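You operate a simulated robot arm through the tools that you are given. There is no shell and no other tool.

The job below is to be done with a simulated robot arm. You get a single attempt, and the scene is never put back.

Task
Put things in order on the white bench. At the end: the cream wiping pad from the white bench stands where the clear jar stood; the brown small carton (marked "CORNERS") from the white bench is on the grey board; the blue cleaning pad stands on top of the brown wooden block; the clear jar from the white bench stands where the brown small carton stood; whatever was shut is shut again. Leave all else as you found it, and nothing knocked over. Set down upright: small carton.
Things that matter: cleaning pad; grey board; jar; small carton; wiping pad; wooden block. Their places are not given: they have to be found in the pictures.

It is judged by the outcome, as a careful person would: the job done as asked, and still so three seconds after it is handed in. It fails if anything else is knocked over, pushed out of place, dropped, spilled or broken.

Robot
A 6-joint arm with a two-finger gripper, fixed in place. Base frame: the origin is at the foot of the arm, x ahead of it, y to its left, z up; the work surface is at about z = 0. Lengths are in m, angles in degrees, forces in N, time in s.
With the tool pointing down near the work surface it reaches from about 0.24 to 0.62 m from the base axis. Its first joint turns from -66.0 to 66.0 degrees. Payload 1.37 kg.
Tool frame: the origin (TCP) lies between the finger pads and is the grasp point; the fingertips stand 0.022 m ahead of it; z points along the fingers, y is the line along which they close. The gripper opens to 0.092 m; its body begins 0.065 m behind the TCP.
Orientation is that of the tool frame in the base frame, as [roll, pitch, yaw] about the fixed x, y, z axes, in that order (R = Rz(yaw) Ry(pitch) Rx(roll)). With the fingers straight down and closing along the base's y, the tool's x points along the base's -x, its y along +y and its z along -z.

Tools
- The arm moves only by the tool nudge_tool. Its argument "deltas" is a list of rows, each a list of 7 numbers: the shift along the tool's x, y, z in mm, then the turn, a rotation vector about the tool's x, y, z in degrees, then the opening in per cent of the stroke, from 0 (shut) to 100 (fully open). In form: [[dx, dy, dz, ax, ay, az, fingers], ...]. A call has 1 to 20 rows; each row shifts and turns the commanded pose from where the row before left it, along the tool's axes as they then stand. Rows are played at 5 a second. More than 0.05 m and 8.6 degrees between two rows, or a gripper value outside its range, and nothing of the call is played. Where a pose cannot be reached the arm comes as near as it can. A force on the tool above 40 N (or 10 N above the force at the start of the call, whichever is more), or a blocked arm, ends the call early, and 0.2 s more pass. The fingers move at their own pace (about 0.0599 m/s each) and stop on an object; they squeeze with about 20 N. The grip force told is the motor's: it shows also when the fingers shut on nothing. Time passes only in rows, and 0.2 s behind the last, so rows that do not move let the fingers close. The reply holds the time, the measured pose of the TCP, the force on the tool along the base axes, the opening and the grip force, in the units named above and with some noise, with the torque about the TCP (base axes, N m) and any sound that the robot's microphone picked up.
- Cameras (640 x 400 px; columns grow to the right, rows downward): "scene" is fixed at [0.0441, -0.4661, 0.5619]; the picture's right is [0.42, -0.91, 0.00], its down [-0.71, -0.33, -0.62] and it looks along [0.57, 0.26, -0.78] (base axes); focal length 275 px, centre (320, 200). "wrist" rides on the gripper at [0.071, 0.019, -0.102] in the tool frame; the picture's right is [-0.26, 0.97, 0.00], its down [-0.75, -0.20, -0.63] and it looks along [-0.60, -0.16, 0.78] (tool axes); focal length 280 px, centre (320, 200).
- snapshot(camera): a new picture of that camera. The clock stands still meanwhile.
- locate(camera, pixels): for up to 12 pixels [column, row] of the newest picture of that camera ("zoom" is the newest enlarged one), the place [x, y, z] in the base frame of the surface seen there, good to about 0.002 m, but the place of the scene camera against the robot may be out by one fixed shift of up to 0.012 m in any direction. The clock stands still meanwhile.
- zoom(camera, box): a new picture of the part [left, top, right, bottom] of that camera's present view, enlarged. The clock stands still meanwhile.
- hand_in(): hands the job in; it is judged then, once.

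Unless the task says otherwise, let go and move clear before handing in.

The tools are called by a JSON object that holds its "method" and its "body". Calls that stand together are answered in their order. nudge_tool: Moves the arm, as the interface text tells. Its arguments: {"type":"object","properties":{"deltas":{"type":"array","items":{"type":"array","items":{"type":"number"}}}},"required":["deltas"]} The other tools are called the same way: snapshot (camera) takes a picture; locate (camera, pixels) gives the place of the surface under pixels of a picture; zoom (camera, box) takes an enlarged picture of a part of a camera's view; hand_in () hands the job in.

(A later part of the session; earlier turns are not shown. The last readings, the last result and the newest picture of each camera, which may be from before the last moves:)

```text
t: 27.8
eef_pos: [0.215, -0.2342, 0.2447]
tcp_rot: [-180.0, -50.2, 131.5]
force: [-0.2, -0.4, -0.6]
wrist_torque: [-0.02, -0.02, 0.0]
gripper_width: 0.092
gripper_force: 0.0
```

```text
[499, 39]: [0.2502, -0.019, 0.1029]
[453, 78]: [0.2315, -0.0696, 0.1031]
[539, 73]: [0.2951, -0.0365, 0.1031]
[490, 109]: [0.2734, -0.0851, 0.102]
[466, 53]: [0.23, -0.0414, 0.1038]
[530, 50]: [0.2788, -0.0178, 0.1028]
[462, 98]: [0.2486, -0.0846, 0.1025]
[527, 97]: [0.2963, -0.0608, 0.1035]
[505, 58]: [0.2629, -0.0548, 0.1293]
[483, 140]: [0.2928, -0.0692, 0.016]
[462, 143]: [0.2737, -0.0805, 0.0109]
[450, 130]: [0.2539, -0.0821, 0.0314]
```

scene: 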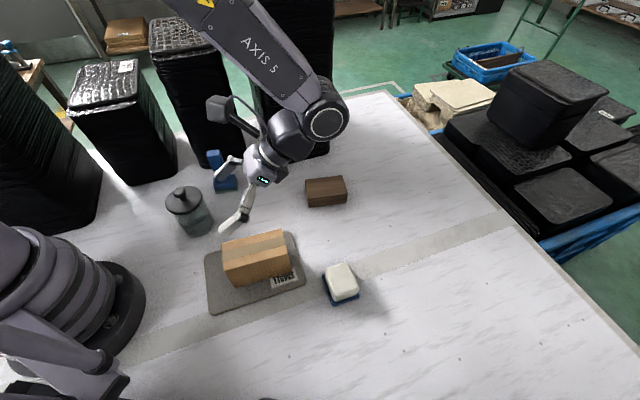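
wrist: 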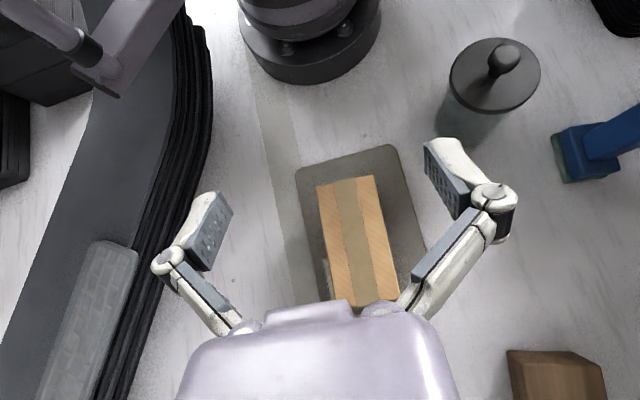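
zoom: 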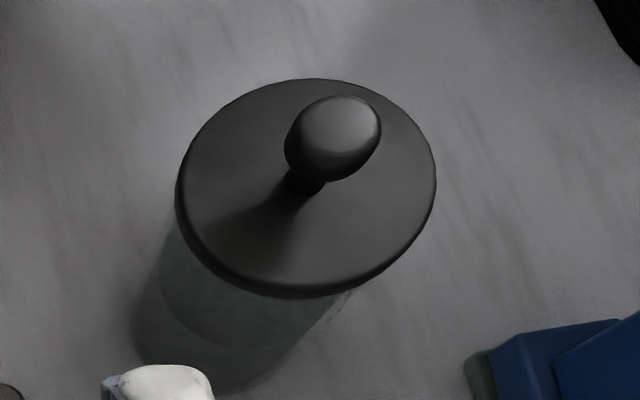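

The jar axis is at (0.263,-0.052), lid Ø 0.073, body radius ≈0.0315. Now the empty trial of the carry: turn about the vertical and move outward to the carton's old place.

{"method": "nudge_tool", "body": {"deltas": [[-29.7, 2.5, -35.4, 0, 0, 0, 100], [-29.7, 2.5, -35.4, 0, 0, 0, 100], [0, 0, 0, 5.745, 0, -4.82, 100], [0, 0, 0, 5.745, 0, -4.82, 100], [0, 0, 0, 5.745, 0, -4.82, 100], [0, 0, 0, 5.745, 0, -4.82, 100], [0, 0, 0, 5.745, 0, -4.82, 100], [0, 0, 0, 5.745, 0, -4.82, 100], [0, 0, 0, 5.745, 0, -4.82, 100], [0, 0, 0, 5.745, 0, -4.82, 100], [-8.3, -36.7, -9.9, 0, 0, 0, 100], [-8.3, -36.7, -9.9, 0, 0, 0, 100], [-8.3, -36.7, -9.9, 0, 0, 0, 100], [0, 0, 0, 0, 0, 0, 100]]}}

{"method": "nudge_tool", "body": {"deltas": [[0, 0, 0, 6.08, 0, -5.1, 100], [0, 0, 0, 6.08, 0, -5.1, 100], [0, 0, 0, 6.08, 0, -5.1, 100], [0, 0, 0, 6.08, 0, -5.1, 100], [0, 0, 0, 6.08, 0, -5.1, 100], [0, 0, 0, 6.08, 0, -5.1, 100], [0, 0, 0, 6.08, 0, -5.1, 100], [0, 0, 0, 6.08, 0, -5.1, 100], [0, 0, 0, 0, 0, 0, 100]]}}

{"method": "snapshot", "body": {"camera": "scene"}}

```text
t: 30.8
eef_pos: [0.3425, -0.4008, 0.2445]
tcp_rot: [180.0, -50.1, -168.5]
force: [0.6, 0.0, -0.7]
wrist_torque: [-0.02, 0.0, 0.0]
gripper_width: 0.0923
gripper_force: 0.2
```

```text
t: 32.8
eef_pos: [0.3409, -0.4006, 0.2459]
tcp_rot: [179.9, -50.1, -104.9]
force: [-0.6, -1.3, -0.8]
wrist_torque: [0.02, 0.02, 0.02]
gripper_width: 0.0916
gripper_force: 0.1
```

```text
taken
```

scene: 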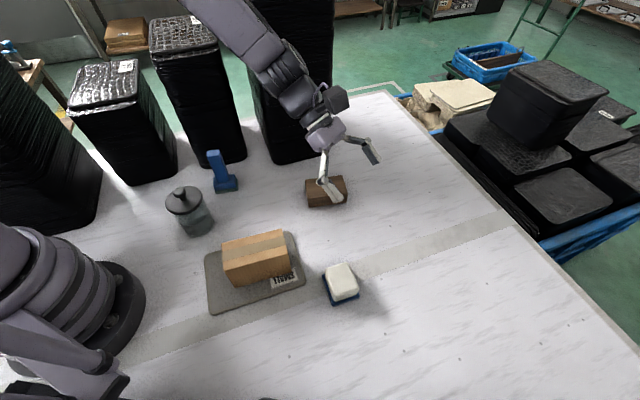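

The turn works; all poses were reached. Now I'll try the low place pose over the free spot (TCP about (0.405,-0.495,0.06)).

{"method": "nudge_tool", "body": {"deltas": [[-18.7, -17.2, 35.3, 0, 0, 0, 100], [-18.7, -17.2, 35.3, 0, 0, 0, 100], [-18.7, -17.2, 35.3, 0, 0, 0, 100], [-18.7, -17.2, 35.3, 0, 0, 0, 100], [-18.7, -17.2, 35.3, 0, 0, 0, 100], [0, 0, 0, 0, 0, 0, 100]]}}

{"method": "snapshot", "body": {"camera": "scene"}}

{"method": "snapshot", "body": {"camera": "wrist"}}

```text
t: 34.2
eef_pos: [0.4057, -0.4942, 0.0605]
tcp_rot: [-180.0, -50.1, -105.1]
force: [0.5, -0.1, 0.4]
wrist_torque: [-0.02, 0.01, -0.01]
gripper_width: 0.0918
gripper_force: 0.0
```

```text
taken
```

scene: 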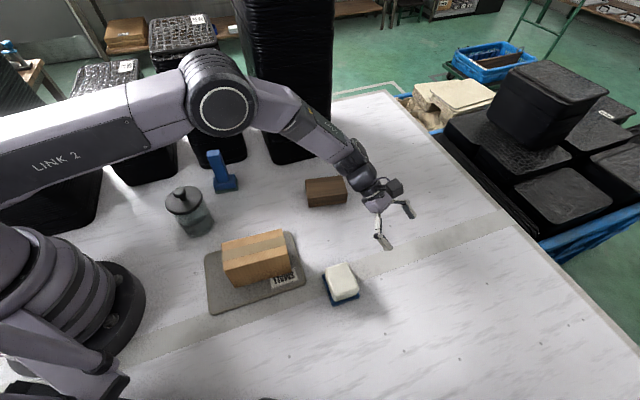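

```text
taken
```

wrist: 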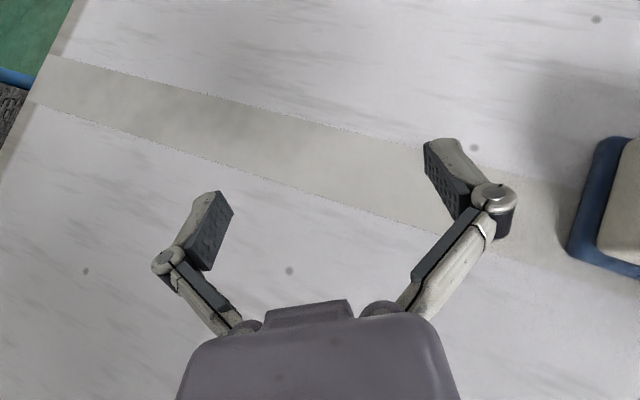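

The low place pose is reachable (0.4057,-0.4942,0.0605). I'll go back the same way and then set up in front of the jar.

{"method": "nudge_tool", "body": {"deltas": [[18.7, 17.2, -35.3, 0, 0, 0, 100], [18.7, 17.2, -35.3, 0, 0, 0, 100], [18.7, 17.2, -35.3, 0, 0, 0, 100], [18.7, 17.2, -35.3, 0, 0, 0, 100], [18.7, 17.2, -35.3, 0, 0, 0, 100], [0, 0, 0, -6.08, 0, 5.1, 100], [0, 0, 0, -6.08, 0, 5.1, 100], [0, 0, 0, -6.08, 0, 5.1, 100], [0, 0, 0, -6.08, 0, 5.1, 100], [0, 0, 0, -6.08, 0, 5.1, 100], [0, 0, 0, -6.08, 0, 5.1, 100], [0, 0, 0, -6.08, 0, 5.1, 100], [0, 0, 0, -6.08, 0, 5.1, 100], [8.3, 36.7, 9.9, 0, 0, 0, 100], [8.3, 36.7, 9.9, 0, 0, 0, 100], [8.3, 36.7, 9.9, 0, 0, 0, 100]]}}

{"method": "nudge_tool", "body": {"deltas": [[0, 0, 0, -6.26, 0, 5.25, 100], [0, 0, 0, -6.26, 0, 5.25, 100], [0, 0, 0, -6.26, 0, 5.25, 100], [0, 0, 0, -6.26, 0, 5.25, 100], [0, 0, 0, -6.26, 0, 5.25, 100], [0, 0, 0, -6.26, 0, 5.25, 100], [0, 0, 0, -6.26, 0, 5.25, 100], [0, 0, 0, -6.26, 0, 5.25, 100], [0, 0, 0, -6.26, 0, 5.25, 100], [0, 0, 0, 0, 0, 0, 100]]}}

{"method": "snapshot", "body": {"camera": "wrist"}}

```text
t: 37.6
eef_pos: [0.281, -0.2998, 0.2453]
tcp_rot: [-179.9, -50.0, -168.6]
force: [0.1, 0.6, 0.0]
wrist_torque: [0.01, -0.01, 0.03]
gripper_width: 0.0919
gripper_force: 0.1
```

```text
t: 39.8
eef_pos: [0.2817, -0.3003, 0.2455]
tcp_rot: [-179.9, -50.0, 117.8]
force: [0.1, 0.3, -0.4]
wrist_torque: [0.0, 0.0, 0.03]
gripper_width: 0.0923
gripper_force: 0.1
```

```text
taken
```

wrist: 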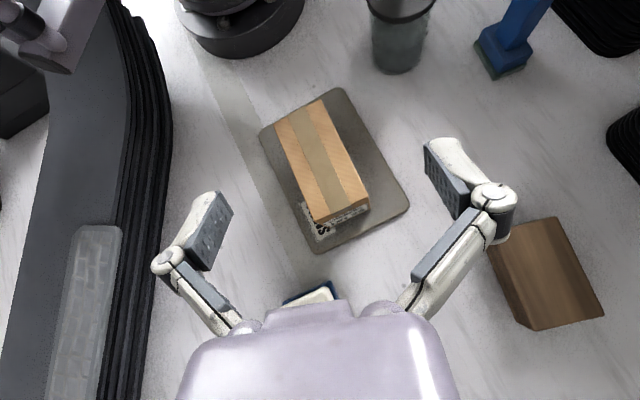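

Next I'll move to the pre-grasp point, 12 cm back from the jar along the tool axis.

{"method": "nudge_tool", "body": {"deltas": [[-0.6, 19.9, 34.6, 0, 0, 0, 100], [-0.6, 19.9, 34.6, 0, 0, 0, 100], [-0.5, 19.9, 34.6, 0, 0, 0, 100], [-0.5, 19.9, 34.6, 0, 0, 0, 100], [-0.6, 19.9, 34.5, 0, 0, 0, 100], [0, 0, 0, 0, 0, 0, 100]]}}

{"method": "snapshot", "body": {"camera": "wrist"}}

{"method": "snapshot", "body": {"camera": "scene"}}

```text
t: 41.2
eef_pos: [0.3069, -0.1376, 0.1304]
tcp_rot: [-179.9, -49.9, 117.9]
force: [0.0, -0.1, -1.0]
wrist_torque: [-0.01, -0.01, 0.01]
gripper_width: 0.092
gripper_force: 0.1
```

```text
taken
```

wrist: 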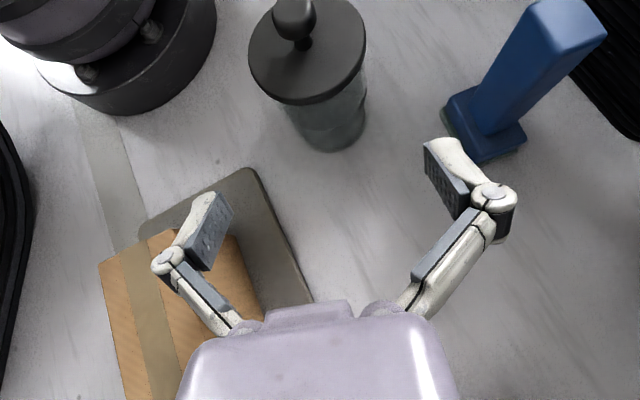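

```text
taken
```

scene: 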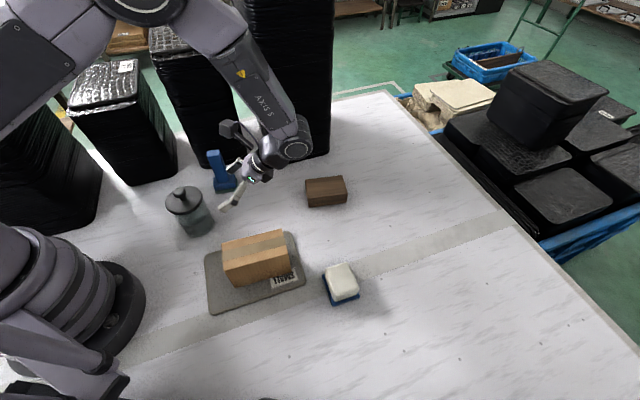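

Hover is as planned; nothing touches. I'll re-measure the lid rim and the body from this close view before going in.

{"method": "locate", "body": {"camera": "wrist", "pixels": [[252, 55], [363, 42], [300, 98], [275, 88], [340, 85], [300, 60], [292, 12], [330, 148], [305, 140], [360, 130], [330, 120], [256, 30]]}}

{"method": "zoom", "body": {"camera": "wrist", "box": [230, 0, 390, 160]}}

```text
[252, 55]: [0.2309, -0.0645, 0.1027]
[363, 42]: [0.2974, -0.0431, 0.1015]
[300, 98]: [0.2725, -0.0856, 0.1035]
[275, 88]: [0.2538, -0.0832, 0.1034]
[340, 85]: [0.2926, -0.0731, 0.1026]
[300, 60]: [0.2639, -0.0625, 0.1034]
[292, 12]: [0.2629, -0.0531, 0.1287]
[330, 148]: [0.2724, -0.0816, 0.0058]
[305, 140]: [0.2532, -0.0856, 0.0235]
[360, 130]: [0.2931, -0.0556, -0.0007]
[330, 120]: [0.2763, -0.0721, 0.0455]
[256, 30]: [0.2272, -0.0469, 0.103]
```

```text
2.50 times, centred on (310, 80) of wrist
```

zoom: 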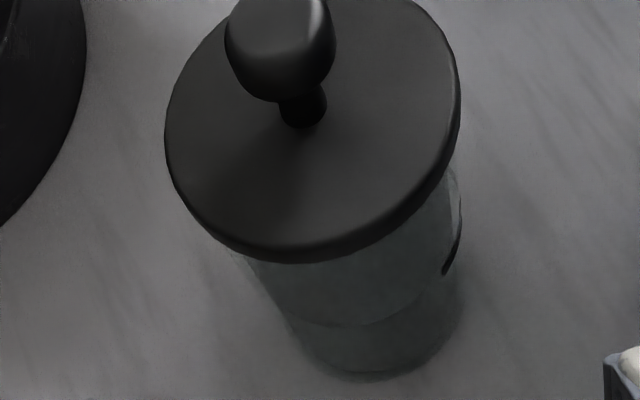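

The rim points confirm the axis at (0.263,-0.052). I'll go in along the tool axis in small steps, stopping 2 cm short to check.

{"method": "nudge_tool", "body": {"deltas": [[0, 0.3, 16, 0, 0, 0, 100], [0, 0.3, 16, 0, 0, 0, 100], [0, 0.3, 16, 0, 0, 0, 100], [0, 0.2, 16, 0, 0, 0, 100], [0, 0.2, 16, 0, 0, 0, 100], [0, 0, 16, 0, 0, 0, 100], [0, 0, 0, 0, 0, 0, 100]]}}

{"method": "snapshot", "body": {"camera": "wrist"}}

{"method": "zoom", "body": {"camera": "scene", "box": [130, 120, 300, 260]}}

```text
t: 42.8
eef_pos: [0.273, -0.0719, 0.07]
tcp_rot: [-180.0, -50.0, 118.1]
force: [0.5, -1.0, 0.1]
wrist_torque: [-0.01, -0.01, 0.02]
gripper_width: 0.0918
gripper_force: 0.0
```

```text
taken
```

wrist: 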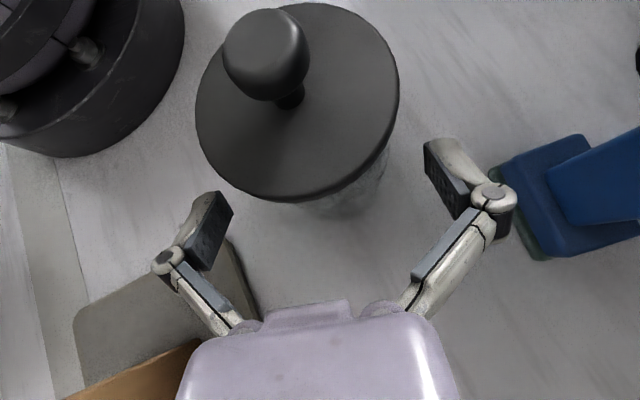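

```text
2.86 times, centred on (215, 190) of scene
```

zoom: 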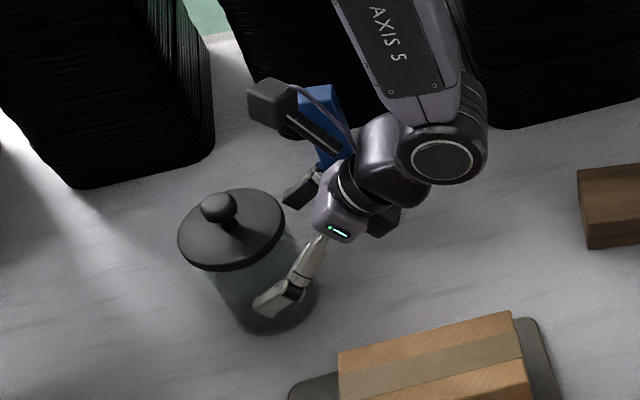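

The jar is centred between the fingers to within 1 mm by the numbers. I'll check the right finger's clearance to the blue pad's base near (510,190) and the lid-to-finger gap, then go the last 22 mm.

{"method": "locate", "body": {"camera": "wrist", "pixels": [[515, 205], [490, 200], [505, 175], [530, 240], [428, 150], [230, 212], [390, 140], [300, 200], [355, 180], [500, 235]]}}

{"method": "nudge_tool", "body": {"deltas": [[-0.3, 0.2, 5.5, 0, 0, 0, 100], [-0.3, 0.2, 5.5, 0, 0, 0, 100], [-0.2, 0.1, 5.5, 0, 0, 0, 100], [-0.2, 0.1, 5.6, 0, 0, 0, 100], [0, 0, 0, 0, 0, 0, 100]]}}

{"method": "snapshot", "body": {"camera": "wrist"}}

{"method": "zoom", "body": {"camera": "scene", "box": [130, 120, 300, 260]}}

```text
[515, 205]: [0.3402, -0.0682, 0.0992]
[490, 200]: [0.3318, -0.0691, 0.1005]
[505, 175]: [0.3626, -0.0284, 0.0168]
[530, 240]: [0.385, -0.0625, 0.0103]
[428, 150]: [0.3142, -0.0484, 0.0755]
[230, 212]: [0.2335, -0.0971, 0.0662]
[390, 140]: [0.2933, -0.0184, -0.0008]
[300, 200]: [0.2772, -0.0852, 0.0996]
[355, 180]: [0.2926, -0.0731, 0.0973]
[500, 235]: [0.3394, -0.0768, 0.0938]
```

```text
t: 44.0
eef_pos: [0.2663, -0.0581, 0.0544]
tcp_rot: [-179.9, -50.1, 117.9]
force: [-0.1, -0.2, 0.5]
wrist_torque: [-0.02, -0.01, 0.0]
gripper_width: 0.0921
gripper_force: 0.1
```

```text
taken
```

wrist: 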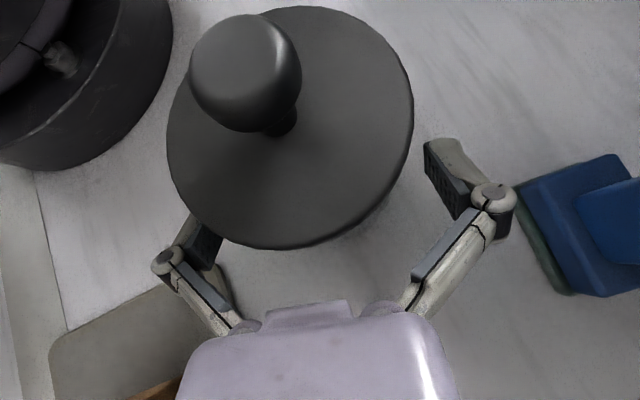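

```text
2.86 times, centred on (215, 190) of scene
```

zoom: 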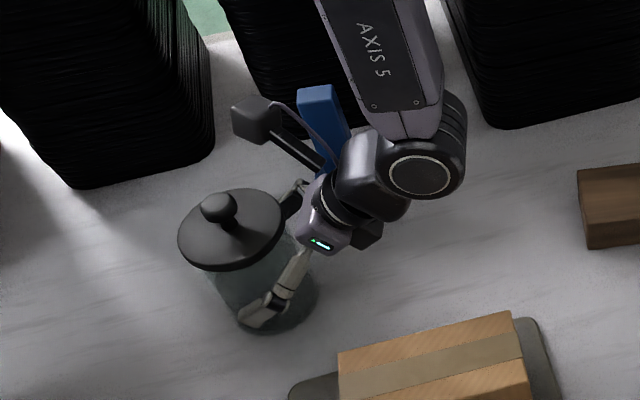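

Pose is right (0.2663,-0.0581,0.0544), no contact. I'll close gently and watch at what width the fingers stop (body ≈63 mm expected, not the 73 mm lid).

{"method": "nudge_tool", "body": {"deltas": [[0, 0, 0, 0, 0, 0, 85], [0, 0, 0, 0, 0, 0, 75], [0, 0, 0, 0, 0, 0, 72], [0, 0, 0, 0, 0, 0, 72]]}}

{"method": "snapshot", "body": {"camera": "wrist"}}

{"method": "zoom", "body": {"camera": "scene", "box": [150, 160, 250, 250]}}

```text
t: 45.0
eef_pos: [0.2665, -0.0577, 0.056]
tcp_rot: [-179.9, -50.0, 117.9]
force: [-1.9, -1.1, 2.2]
wrist_torque: [0.07, 0.07, 0.03]
gripper_width: 0.0714
gripper_force: 19.9
```

```text
taken
```

wrist: 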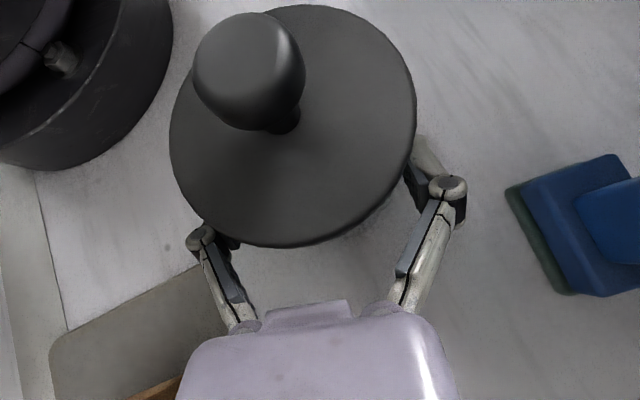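

```text
4.44 times, centred on (200, 205) of scene
```

zoom: 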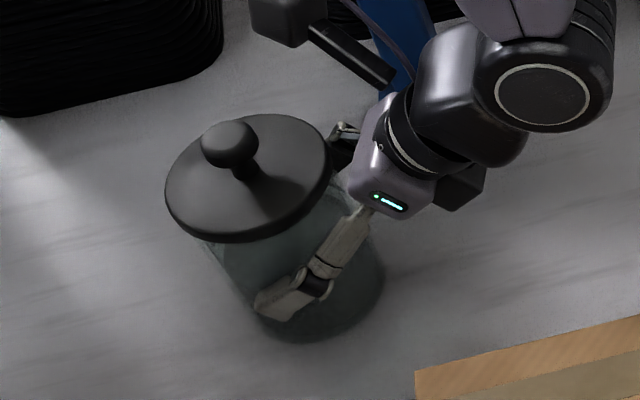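

The fingers stopped at 71 mm with 20 N, and the scene zoom shows the pad on the glass body well below the lid. I'll firm the grip and lift just 1 cm to check the jar comes up whole.

{"method": "nudge_tool", "body": {"deltas": [[0, 0, 0, 0, 0, 0, 40], [0, 0, 0, 0, 0, 0, 0], [0, 0, 0, 0, 0, 0, 0], [2.3, 0, -1.93, 0, 0, 0, 0], [2.3, 0, -1.93, 0, 0, 0, 0], [3.1, 0, -2.57, 0, 0, 0, 0], [0, 0, 0, 0, 0, 0, 0]]}}

{"method": "snapshot", "body": {"camera": "wrist"}}

{"method": "zoom", "body": {"camera": "scene", "box": [150, 160, 250, 250]}}

```text
t: 46.6
eef_pos: [0.2673, -0.0585, 0.0643]
tcp_rot: [-179.9, -50.1, 118.0]
force: [-1.2, 0.1, -4.1]
wrist_torque: [-0.04, 0.01, 0.03]
gripper_width: 0.0717
gripper_force: 19.8
```

```text
taken
```

wrist: 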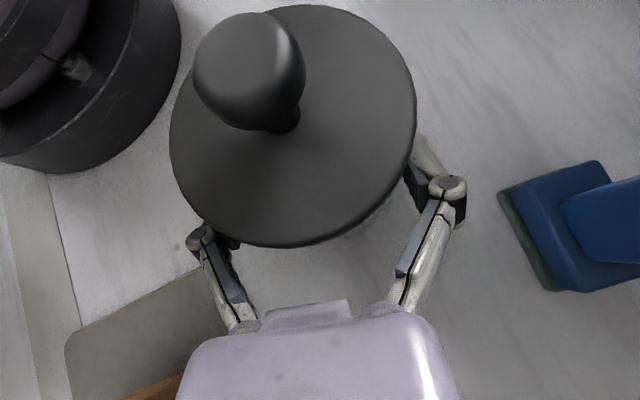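

```text
4.44 times, centred on (200, 205) of scene
```

zoom: 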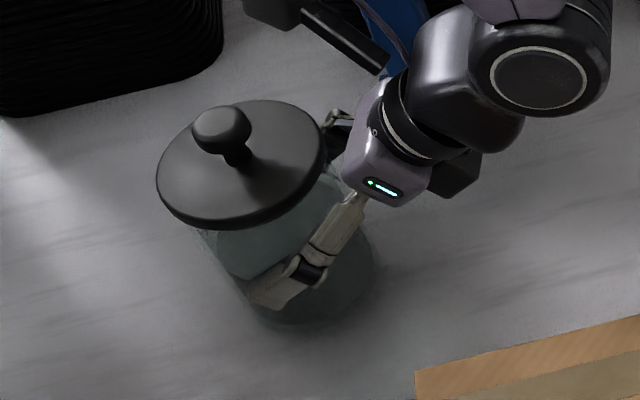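

The jar lifts whole (about 0.4 kg), unchanged in the wrist picture. I'll raise it to clear the carton and carry it out over the open middle at gentle speed.

{"method": "nudge_tool", "body": {"deltas": [[4.6, 0, -3.9, 0, 0, 0, 0], [9.2, 0, -7.7, 0, 0, 0, 0], [13, 0, -10.9, 0, 0, 0, 0], [15.3, 0, -12.9, 0, 0, 0, 0], [15.3, 0, -12.9, 0, 0, 0, 0], [15.3, 0, -12.9, 0, 0, 0, 0], [15.3, 0, -12.9, 0, 0, 0, 0], [13, 0, -10.9, 0, 0, 0, 0], [9.2, 0, -7.7, 0, 0, 0, 0], [4.6, 0, -3.9, 0, 0, 0, 0], [0, 0, 0, 0, 0, 0, 0]]}}

{"method": "nudge_tool", "body": {"deltas": [[-3, -2.1, -3.5, 0, 0, 0, 0], [-6, -4.2, -7, 0, 0, 0, 0], [-10, -7.2, -11.9, 0, 0, 0, 0], [-13.3, -9.6, -15.8, 0, 0, 0, 0], [-13.3, -9.6, -15.8, 0, 0, 0, 0], [-13.3, -9.6, -15.8, 0, 0, 0, 0], [-13.3, -9.6, -15.8, 0, 0, 0, 0], [-13.3, -9.6, -15.8, 0, 0, 0, 0], [-13.3, -9.6, -15.8, 0, 0, 0, 0], [-13.3, -9.6, -15.8, 0, 0, 0, 0], [-13.3, -9.6, -15.8, 0, 0, 0, 0], [-10, -7.2, -11.9, 0, 0, 0, 0], [-4, -3, -5, 0, 0, 0, 0], [-2, -1.4, -2.3, 0, 0, 0, 0], [0, 0, 0, 0, 0, 0, 0]]}}

{"method": "snapshot", "body": {"camera": "wrist"}}

{"method": "snapshot", "body": {"camera": "scene"}}

```text
t: 49.0
eef_pos: [0.2675, -0.0586, 0.2138]
tcp_rot: [-179.8, -50.0, 117.9]
force: [0.6, 0.1, -3.9]
wrist_torque: [0.0, -0.04, -0.01]
gripper_width: 0.0713
gripper_force: 20.5
```

```text
t: 52.2
eef_pos: [0.2806, -0.2998, 0.2148]
tcp_rot: [-179.9, -49.9, 117.9]
force: [-0.2, 0.6, -4.1]
wrist_torque: [-0.04, -0.04, 0.0]
gripper_width: 0.0716
gripper_force: 20.3
```

```text
taken
```

wrist: 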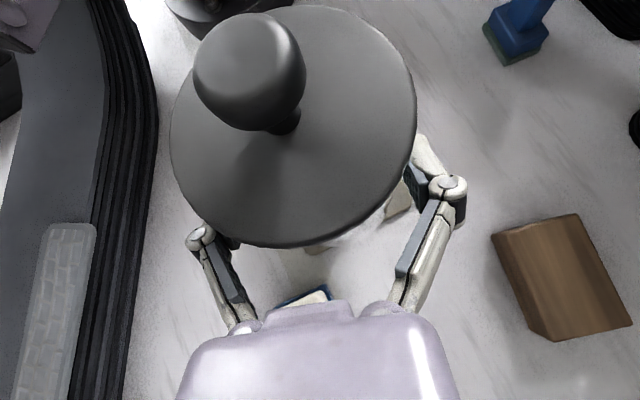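

```text
taken
```

scene: 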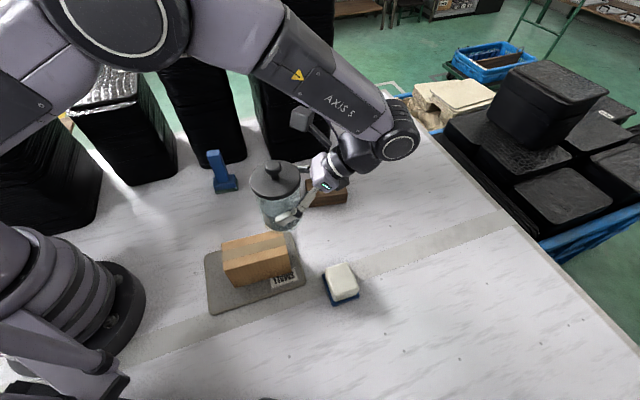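

The jar hangs upright and steady. I'll repeat the tried turn toward the place pose.

{"method": "nudge_tool", "body": {"deltas": [[0, 0, 0, 3.13, 0, -2.63, 0], [0, 0, 0, 6.26, 0, -5.25, 0], [0, 0, 0, 6.26, 0, -5.25, 0], [0, 0, 0, 6.26, 0, -5.25, 0], [0, 0, 0, 6.26, 0, -5.25, 0], [0, 0, 0, 6.26, 0, -5.25, 0], [0, 0, 0, 6.26, 0, -5.25, 0], [0, 0, 0, 6.26, 0, -5.25, 0], [0, 0, 0, 6.26, 0, -5.25, 0], [0, 0, 0, 3.13, 0, -2.63, 0], [-2.1, -9.2, -2.5, 0, 0, 0, 0], [-4.15, -18.35, -4.95, 0, 0, 0, 0], [-4.15, -18.35, -4.95, 0, 0, 0, 0], [-4.15, -18.35, -4.95, 0, 0, 0, 0], [-4.15, -18.35, -4.95, 0, 0, 0, 0], [-4.15, -18.35, -4.95, 0, 0, 0, 0], [-2.1, -9.2, -2.5, 0, 0, 0, 0], [0, 0, 0, 0, 0, 0, 0]]}}

{"method": "nudge_tool", "body": {"deltas": [[0, 0, 0, 3.04, 0, -2.55, 0], [0, 0, 0, 6.08, 0, -5.1, 0], [0, 0, 0, 6.08, 0, -5.1, 0], [0, 0, 0, 6.08, 0, -5.1, 0], [0, 0, 0, 6.08, 0, -5.1, 0], [0, 0, 0, 6.08, 0, -5.1, 0], [0, 0, 0, 6.08, 0, -5.1, 0], [0, 0, 0, 6.08, 0, -5.1, 0], [0, 0, 0, 3.04, 0, -2.55, 0], [0, 0, 0, 0, 0, 0, 0]]}}

{"method": "snapshot", "body": {"camera": "wrist"}}

{"method": "snapshot", "body": {"camera": "scene"}}

```text
t: 56.0
eef_pos: [0.341, -0.4022, 0.2146]
tcp_rot: [-179.9, -50.0, -168.5]
force: [0.5, 0.0, -4.8]
wrist_torque: [-0.02, -0.02, 0.02]
gripper_width: 0.0715
gripper_force: 19.7
```

```text
t: 58.2
eef_pos: [0.3412, -0.4012, 0.2153]
tcp_rot: [180.0, -50.1, -104.9]
force: [-0.8, 0.2, -4.7]
wrist_torque: [0.06, -0.03, 0.01]
gripper_width: 0.0714
gripper_force: 19.6
```

```text
taken
```

wrist: 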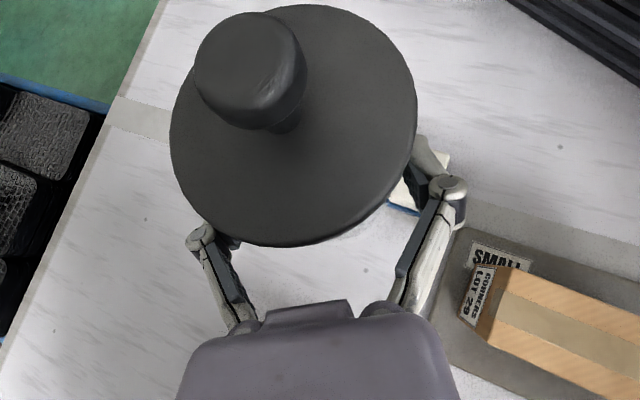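

```text
taken
```

scene: 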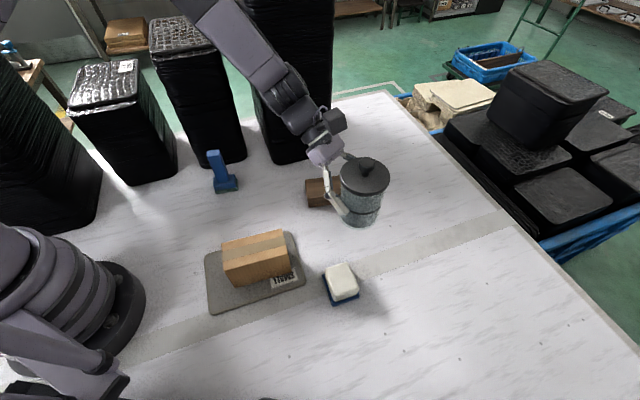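

Held steady; the "CORNERS" label is visible on the carton at (475,300). Now I'll move over the old carton spot and go down to about 2 cm above the bench.

{"method": "nudge_tool", "body": {"deltas": [[3.9, -7.1, 4.7, 0, 0, 0, 0], [7.9, -14.3, 9.4, 0, 0, 0, 0], [7.9, -14.3, 9.4, 0, 0, 0, 0], [7.9, -14.3, 9.4, 0, 0, 0, 0], [7.9, -14.3, 9.4, 0, 0, 0, 0], [7.9, -14.3, 9.4, 0, 0, 0, 0], [3.9, -7.1, 4.7, 0, 0, 0, 0], [-6, 0, 5, 0, 0, 0, 0], [-11.9, 0, 10, 0, 0, 0, 0], [-11.9, 0, 10, 0, 0, 0, 0], [-11.9, 0, 10, 0, 0, 0, 0], [-11.9, 0, 10, 0, 0, 0, 0], [-11.9, 0, 10, 0, 0, 0, 0], [-11.9, 0, 10, 0, 0, 0, 0], [-11.9, 0, 10, 0, 0, 0, 0], [-11.9, 0, 10, 0, 0, 0, 0], [-6, 0, 5, 0, 0, 0, 0], [0, 0, 0, 0, 0, 0, 0]]}}

{"method": "snapshot", "body": {"camera": "wrist"}}

{"method": "zoom", "body": {"camera": "scene", "box": [300, 130, 500, 300]}}

```text
t: 62.0
eef_pos: [0.4048, -0.4938, 0.0737]
tcp_rot: [179.9, -50.1, -105.1]
force: [0.2, -0.3, -4.3]
wrist_torque: [0.01, 0.0, -0.01]
gripper_width: 0.0715
gripper_force: 20.1
```

```text
taken
```

wrist: 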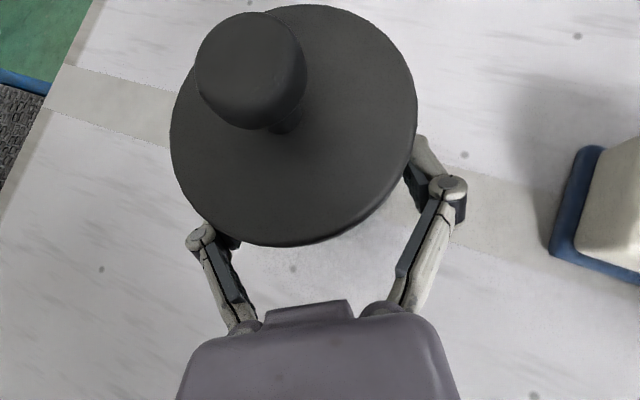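

```text
2.35 times, centred on (400, 215) of scene
```

zoom: 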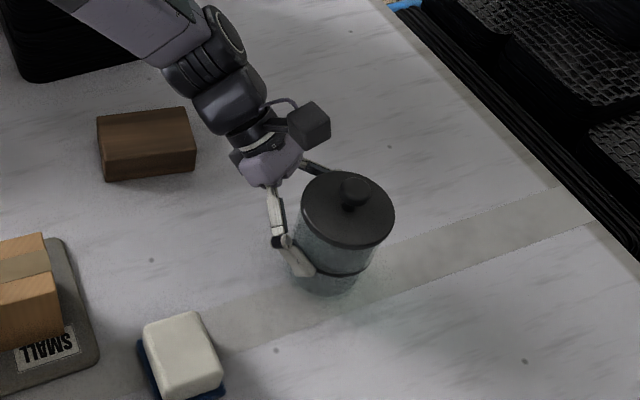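

About 18 mm remain. I'll lower in 2 mm steps, then 1 mm steps until the bench takes the weight.

{"method": "nudge_tool", "body": {"deltas": [[-1.53, 0, 1.29, 0, 0, 0, 0], [-1.53, 0, 1.29, 0, 0, 0, 0], [-1.53, 0, 1.29, 0, 0, 0, 0], [-1.53, 0, 1.29, 0, 0, 0, 0], [-1.53, 0, 1.29, 0, 0, 0, 0], [-1.53, 0, 1.29, 0, 0, 0, 0], [-1.53, 0, 1.29, 0, 0, 0, 0], [0, 0, 0, 0, 0, 0, 0]]}}

{"method": "nudge_tool", "body": {"deltas": [[-0.77, 0, 0.64, 0, 0, 0, 0], [-0.77, 0, 0.64, 0, 0, 0, 0], [0, 0, 0, 0, 0, 0, 0]]}}

```text
t: 63.8
eef_pos: [0.4043, -0.4931, 0.061]
tcp_rot: [180.0, -50.0, -105.0]
force: [0.3, 0.3, -4.9]
wrist_torque: [0.07, -0.02, 0.01]
gripper_width: 0.0714
gripper_force: 20.5
```

```text
t: 64.6
eef_pos: [0.405, -0.4946, 0.0589]
tcp_rot: [180.0, -50.1, -105.1]
force: [0.9, -0.3, -4.8]
wrist_torque: [0.03, -0.03, 0.0]
gripper_width: 0.0717
gripper_force: 19.9
```

{"method": "nudge_tool", "body": {"deltas": [[-0.77, 0, 0.64, 0, 0, 0, 0], [-0.77, 0, 0.64, 0, 0, 0, 0], [0, 0, 0, 0, 0, 0, 0]]}}

```text
t: 65.4
eef_pos: [0.4037, -0.495, 0.0571]
tcp_rot: [180.0, -50.2, -104.9]
force: [-0.4, -0.1, -4.4]
wrist_torque: [0.03, -0.02, 0.01]
gripper_width: 0.0714
gripper_force: 20.0
```

The weight is still fully carried (-4.4 N) at z 0.057, so I'll go on down a millimetre at a time.

{"method": "nudge_tool", "body": {"deltas": [[-0.77, 0, 0.64, 0, 0, 0, 0], [0, 0, 0, 0, 0, 0, 0]]}}

{"method": "nudge_tool", "body": {"deltas": [[-0.77, 0, 0.64, 0, 0, 0, 0], [0, 0, 0, 0, 0, 0, 0]]}}

```text
t: 66.0
eef_pos: [0.405, -0.4941, 0.056]
tcp_rot: [179.9, -50.1, -104.9]
force: [-0.6, 0.1, -4.2]
wrist_torque: [0.0, -0.03, 0.01]
gripper_width: 0.0714
gripper_force: 19.9
```

```text
t: 66.6
eef_pos: [0.4046, -0.4947, 0.0553]
tcp_rot: [-180.0, -50.1, -105.0]
force: [-1.9, 1.8, 2.1]
wrist_torque: [0.2, 0.21, -0.02]
gripper_width: 0.0717
gripper_force: 19.9
```

The force went to +2.1 N, so the jar rests on the bench. I'll open the fingers and look before backing out.

{"method": "nudge_tool", "body": {"deltas": [[0, 0, 0, 0, 0, 0, 80], [0, 0, 0, 0, 0, 0, 85], [0, 0, 0, 0, 0, 0, 100], [0, 0, 0, 0, 0, 0, 100], [0, 0, 0, 0, 0, 0, 100]]}}

{"method": "snapshot", "body": {"camera": "wrist"}}

{"method": "zoom", "body": {"camera": "scene", "box": [300, 130, 500, 300]}}

```text
t: 67.8
eef_pos: [0.4042, -0.494, 0.0556]
tcp_rot: [-179.9, -50.1, -105.0]
force: [-0.1, -0.7, -0.4]
wrist_torque: [0.0, 0.0, 0.02]
gripper_width: 0.0918
gripper_force: 0.1
```

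```text
taken
```

wrist: 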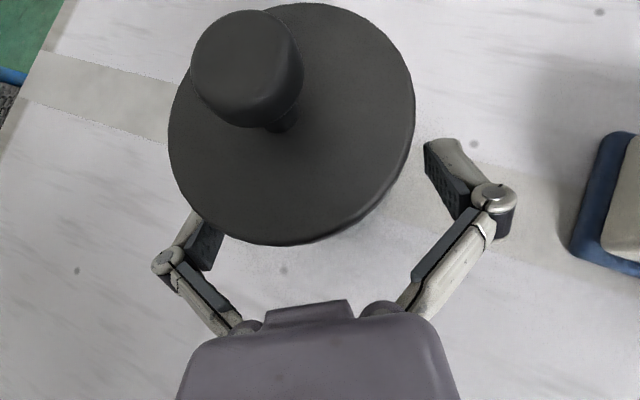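

```text
2.35 times, centred on (400, 215) of scene
```

zoom: 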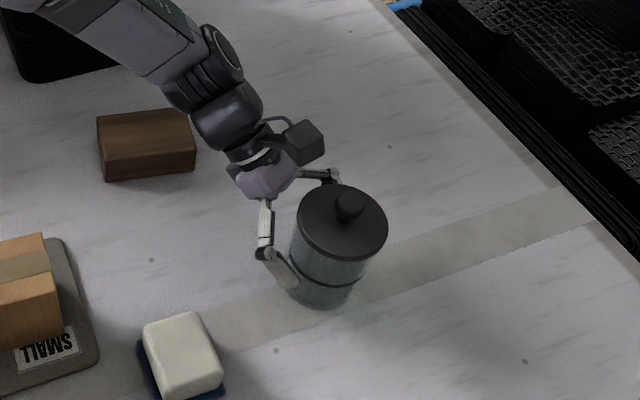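

The jar stands upright and free. I'll back straight out along the tool axis.

{"method": "nudge_tool", "body": {"deltas": [[0, 0, -8, 0, 0, 0, 100], [0, 0, -16, 0, 0, 0, 100], [0, 0, -20, 0, 0, 0, 100], [0, 0, -25, 0, 0, 0, 100], [0, 0, -30, 0, 0, 0, 100], [0, 0, -30, 0, 0, 0, 100], [20, 0, -30, 0, 0, 0, 100], [30, 0, -25, 0, 0, 0, 100], [0, 0, 0, 0, 0, 0, 100]]}}

{"method": "snapshot", "body": {"camera": "wrist"}}

{"method": "snapshot", "body": {"camera": "scene"}}

```text
t: 69.8
eef_pos: [0.4324, -0.3878, 0.211]
tcp_rot: [180.0, -50.1, -104.9]
force: [-0.5, 0.6, 0.6]
wrist_torque: [0.01, -0.02, 0.0]
gripper_width: 0.0919
gripper_force: 0.1
```

```text
taken
```

wrist: 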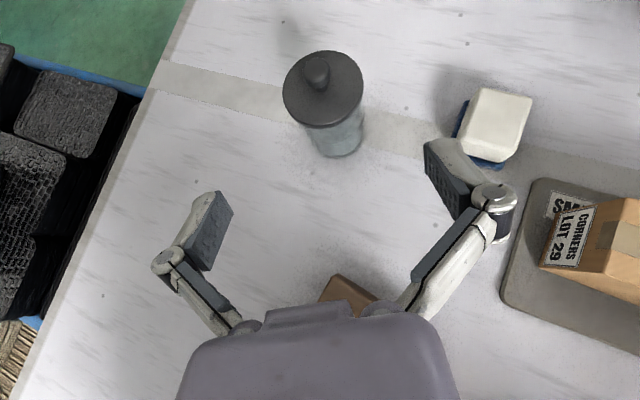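

```text
taken
```

scene: 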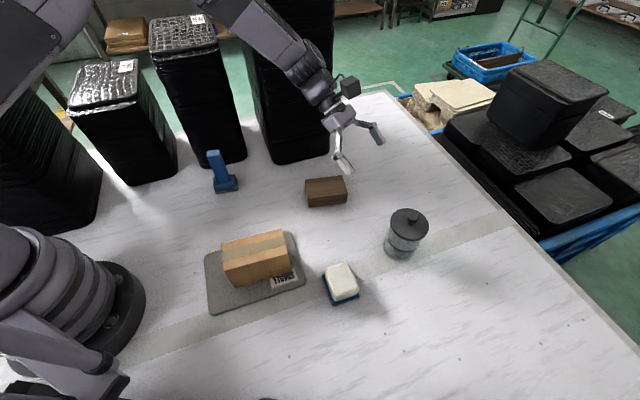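

The jar stands at the old carton spot. I'll confirm its position and take another measure of the cream pad from this view.

{"method": "zoom", "body": {"camera": "wrist", "box": [430, 70, 560, 190]}}

{"method": "locate", "body": {"camera": "wrist", "pixels": [[316, 58], [286, 90], [361, 85], [322, 126], [325, 53], [495, 125], [480, 92], [530, 100], [512, 158], [465, 145], [458, 137], [502, 167]]}}

```text
3.33 times, centred on (495, 130) of wrist
```

zoom: 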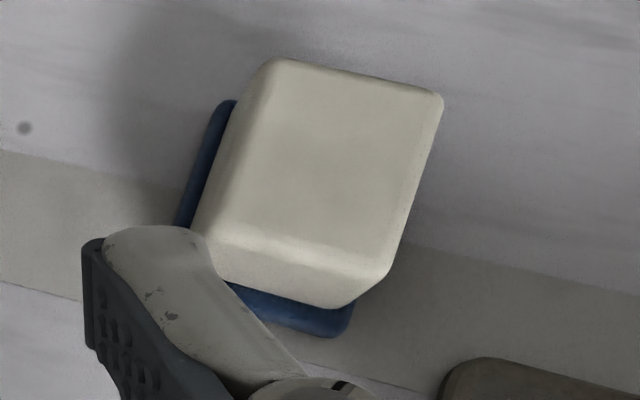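

```text
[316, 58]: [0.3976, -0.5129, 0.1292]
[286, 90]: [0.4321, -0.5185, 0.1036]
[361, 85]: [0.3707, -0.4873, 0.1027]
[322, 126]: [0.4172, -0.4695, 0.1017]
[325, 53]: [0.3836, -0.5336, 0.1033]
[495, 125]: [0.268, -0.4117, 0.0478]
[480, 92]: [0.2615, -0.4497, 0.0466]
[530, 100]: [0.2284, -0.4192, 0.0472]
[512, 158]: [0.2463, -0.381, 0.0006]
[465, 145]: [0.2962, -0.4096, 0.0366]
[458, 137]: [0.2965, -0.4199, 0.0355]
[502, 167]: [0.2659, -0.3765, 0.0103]
```

The jar is at (0.401,-0.502), right on the mark. Now the cream pad, centred at (0.263,-0.416): I'll bring the tool upright, turn it to close across the pad's short side, and hover above it.

{"method": "nudge_tool", "body": {"deltas": [[0, 0, 0, 0, -8.35, 0, 100], [0, 0, 0, 0, -8.35, 0, 100], [0, 0, 0, 0, -8.35, 0, 100], [0, 0, 0, 0, -8.35, 0, 100], [0, 0, 0, 0, -8.35, 0, 100], [0, 0, 0, 0, -8.35, 0, 100], [0, 0, 0, 0, 0, 7.25, 100], [0, 0, 0, 0, 0, 7.25, 100], [0, 0, 0, 0, 0, 7.25, 100], [0, 0, 0, 0, 0, 7.25, 100], [34.5, 25.5, 0, 0, 0, 0, 100], [34.5, 25.5, 0, 0, 0, 0, 100], [34.5, 25.5, 0, 0, 0, 0, 100], [34.5, 25.5, 0, 0, 0, 0, 100], [0, 0, 30, 0, 0, 0, 100], [0, 0, 30, 0, 0, 0, 100], [0, 0, 0, 0, 0, 0, 100]]}}

{"method": "snapshot", "body": {"camera": "wrist"}}

{"method": "snapshot", "body": {"camera": "scene"}}

```text
t: 73.4
eef_pos: [0.2628, -0.4158, 0.1511]
tcp_rot: [180.0, 0.0, -134.1]
force: [0.3, -0.9, 0.2]
wrist_torque: [0.0, 0.0, 0.0]
gripper_width: 0.0922
gripper_force: 0.0
```

```text
taken
```

wrist: 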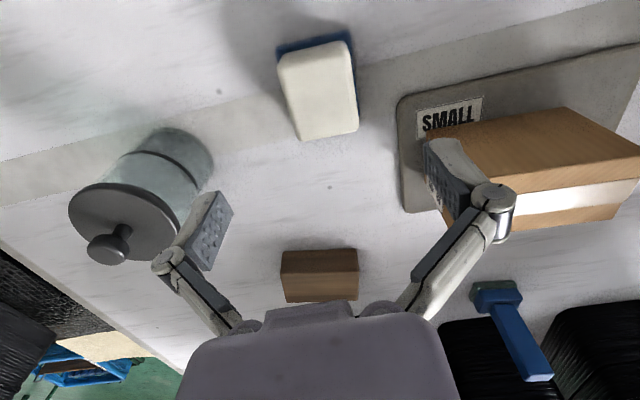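

```text
taken
```

scene: 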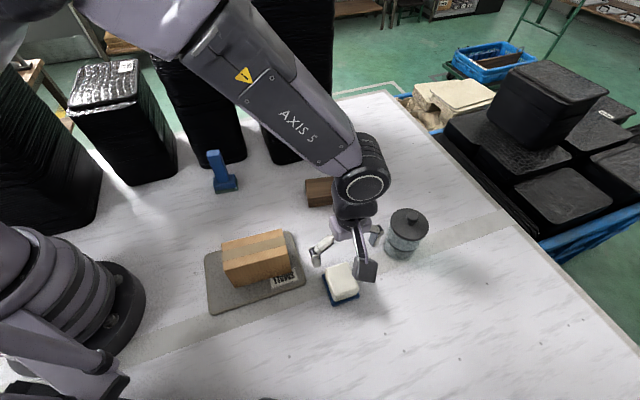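

The hover is right over the pad. I'll zoom on the pad (318,90) to fine-tune position and angle.

{"method": "zoom", "body": {"camera": "wrist", "box": [260, 20, 380, 150]}}

{"method": "locate", "body": {"camera": "wrist", "pixels": [[283, 60], [347, 46], [354, 124], [301, 136], [318, 90], [280, 80], [290, 110], [352, 80], [356, 105], [278, 50], [350, 35], [330, 133]]}}

```text
3.08 times, centred on (320, 85) of wrist
```

zoom: 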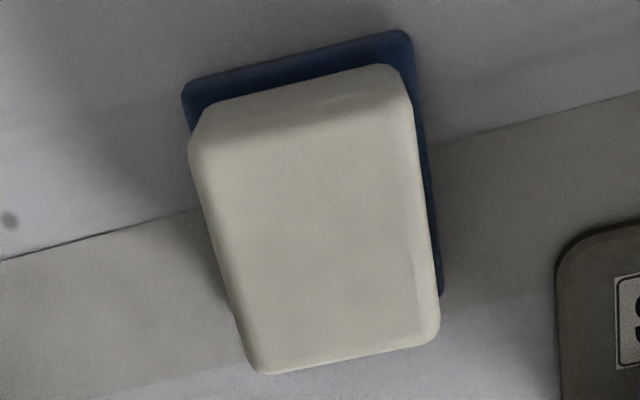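

```text
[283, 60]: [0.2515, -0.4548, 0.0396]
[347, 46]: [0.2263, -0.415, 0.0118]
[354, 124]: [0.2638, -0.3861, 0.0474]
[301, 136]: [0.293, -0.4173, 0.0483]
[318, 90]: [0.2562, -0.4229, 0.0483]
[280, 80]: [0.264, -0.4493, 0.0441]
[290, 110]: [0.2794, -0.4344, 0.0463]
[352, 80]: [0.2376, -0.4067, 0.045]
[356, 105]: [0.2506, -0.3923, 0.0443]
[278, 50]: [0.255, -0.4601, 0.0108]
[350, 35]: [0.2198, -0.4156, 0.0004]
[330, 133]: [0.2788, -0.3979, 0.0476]
```

The pad is centred between the fingers (about 52 mm wide). I'll go straight down to TCP z≈0.034.

{"method": "nudge_tool", "body": {"deltas": [[0, 0, 25, 0, 0, 0, 100], [0, 0, 25, 0, 0, 0, 100], [0, 0, 22, 0, 0, 0, 100], [0, 0, 18, 0, 0, 0, 100], [0, 0, 15, 0, 0, 0, 100], [0, 0, 8, 0, 0, 0, 100], [0, 0, 4, 0, 0, 0, 100], [0, 0, 0, 0, 0, 0, 100]]}}

{"method": "snapshot", "body": {"camera": "wrist"}}

{"method": "zoom", "body": {"camera": "scene", "box": [280, 200, 440, 320]}}

```text
t: 75.2
eef_pos: [0.2652, -0.418, 0.0348]
tcp_rot: [179.9, 0.0, -134.1]
force: [-0.7, -0.1, 1.1]
wrist_torque: [0.02, 0.0, 0.01]
gripper_width: 0.0921
gripper_force: 0.1
```

```text
taken
```

wrist: 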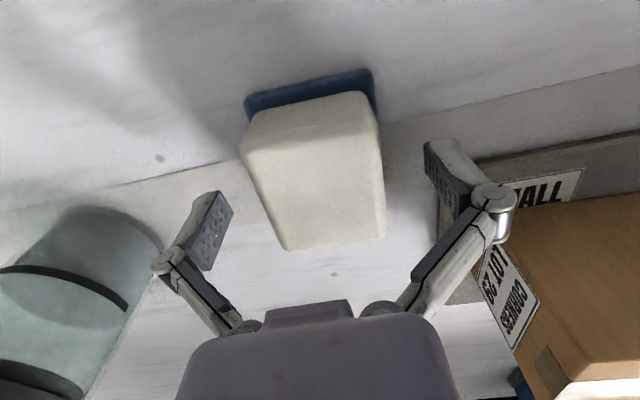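

```text
3.33 times, centred on (360, 260) of scene
```

zoom: 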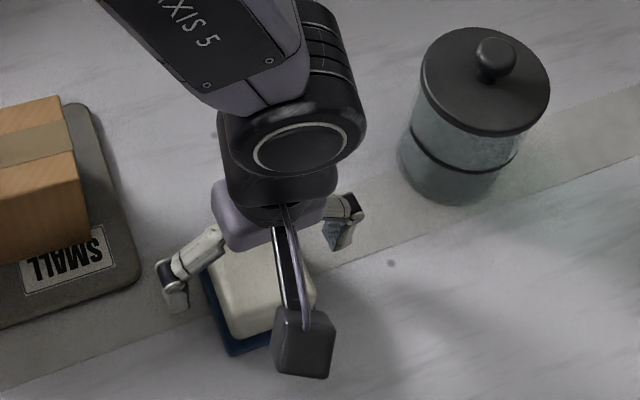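

Both fingers straddle the cream part with clear gaps. I'll close on it.

{"method": "nudge_tool", "body": {"deltas": [[0, 0, 0, 0, 0, 0, 70], [0, 0, 0, 0, 0, 0, 60], [0, 0, 0, 0, 0, 0, 50], [0, 0, 0, 0, 0, 0, 20], [0, 0, 0, 0, 0, 0, 0], [0, 0, 0, 0, 0, 0, 0]]}}

{"method": "nudge_tool", "body": {"deltas": [[0, 0, -3, 0, 0, 0, 0], [0, 0, -6, 0, 0, 0, 0], [0, 0, -11, 0, 0, 0, 0], [0, 0, 0, 0, 0, 0, 0]]}}

{"method": "snapshot", "body": {"camera": "wrist"}}

{"method": "zoom", "body": {"camera": "scene", "box": [280, 200, 440, 320]}}

```text
t: 76.6
eef_pos: [0.2634, -0.4185, 0.0344]
tcp_rot: [180.0, 0.0, -134.0]
force: [0.3, 1.0, 2.8]
wrist_torque: [0.04, 0.02, -0.06]
gripper_width: 0.052
gripper_force: 20.2
```

```text
t: 77.6
eef_pos: [0.2635, -0.4168, 0.0551]
tcp_rot: [179.9, 0.0, -134.0]
force: [0.4, 0.2, -1.1]
wrist_torque: [0.03, 0.03, 0.01]
gripper_width: 0.0518
gripper_force: 19.8
```

```text
taken
```

wrist: 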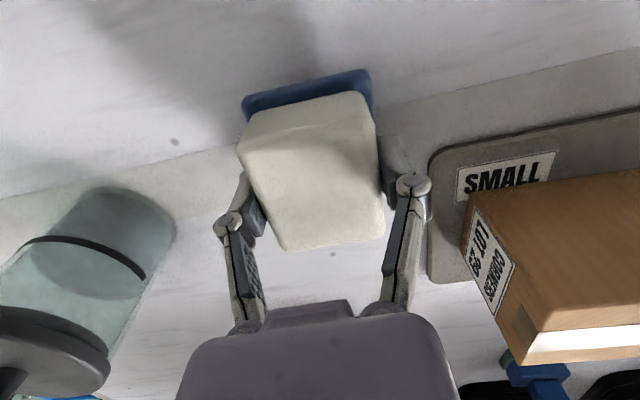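

```text
3.33 times, centred on (360, 260) of scene
```

zoom: 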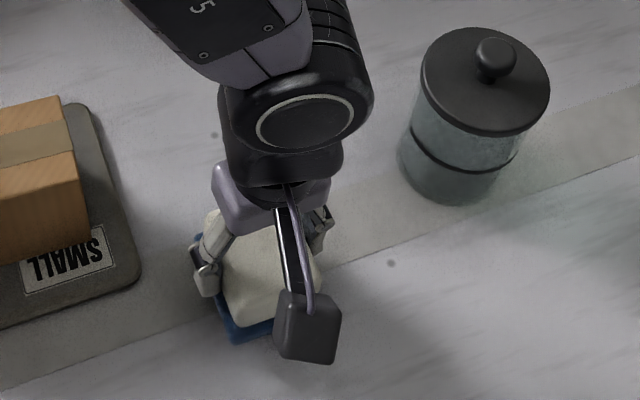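

Cream and blue layers came up as one piece. I'll raise it, carry it over to the jar's old spot along +y at safe height.

{"method": "nudge_tool", "body": {"deltas": [[0, 0, -15, 0, 0, 0, 0], [0, 0, -25, 0, 0, 0, 0], [0, 0, -30, 0, 0, 0, 0], [0, 0, -30, 0, 0, 0, 0], [0, 0, -30, 0, 0, 0, 0], [0, 0, -20, 0, 0, 0, 0], [0, 0, 0, 0, 0, 0, 0]]}}

{"method": "nudge_tool", "body": {"deltas": [[-10.8, 10.5, 0, 0, 0, 0, 0], [-21.7, 21, 0, 0, 0, 0, 0], [-21.7, 21, 0, 0, 0, 0, 0], [-21.7, 21, 0, 0, 0, 0, 0], [-21.7, 21, 0, 0, 0, 0, 0], [-21.7, 21, 0, 0, 0, 0, 0], [-21.7, 21, 0, 0, 0, 0, 0], [-21.7, 21, 0, 0, 0, 0, 0], [-21.7, 21, 0, 0, 0, 0, 0], [-21.7, 21, 0, 0, 0, 0, 0], [-21.7, 21, 0, 0, 0, 0, 0], [-21.7, 21, 0, 0, 0, 0, 0], [-10.8, 10.5, 0, 0, 0, 0, 0], [0, 0, 0, 0, 0, 0, 0]]}}

{"method": "snapshot", "body": {"camera": "wrist"}}

{"method": "snapshot", "body": {"camera": "scene"}}

```text
t: 79.2
eef_pos: [0.2632, -0.4163, 0.2062]
tcp_rot: [180.0, 0.0, -134.0]
force: [-0.3, 0.7, -1.0]
wrist_torque: [-0.02, -0.04, 0.04]
gripper_width: 0.0517
gripper_force: 19.6
```

```text
t: 82.2
eef_pos: [0.2636, -0.0542, 0.2048]
tcp_rot: [-179.9, 0.0, -134.0]
force: [0.3, -0.4, -1.7]
wrist_torque: [0.01, 0.04, -0.03]
gripper_width: 0.0517
gripper_force: 20.0
```

```text
taken
```

wrist: 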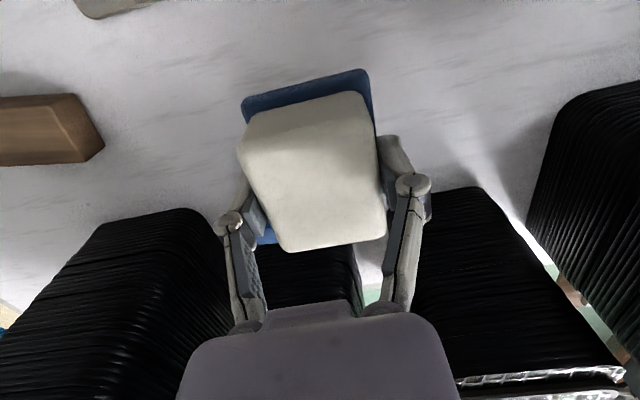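

```text
taken
```

scene: 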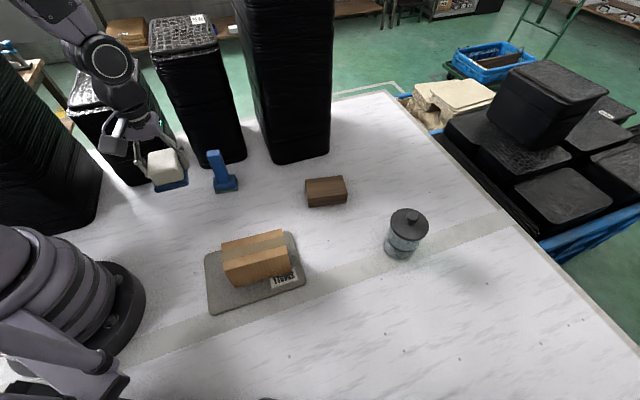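

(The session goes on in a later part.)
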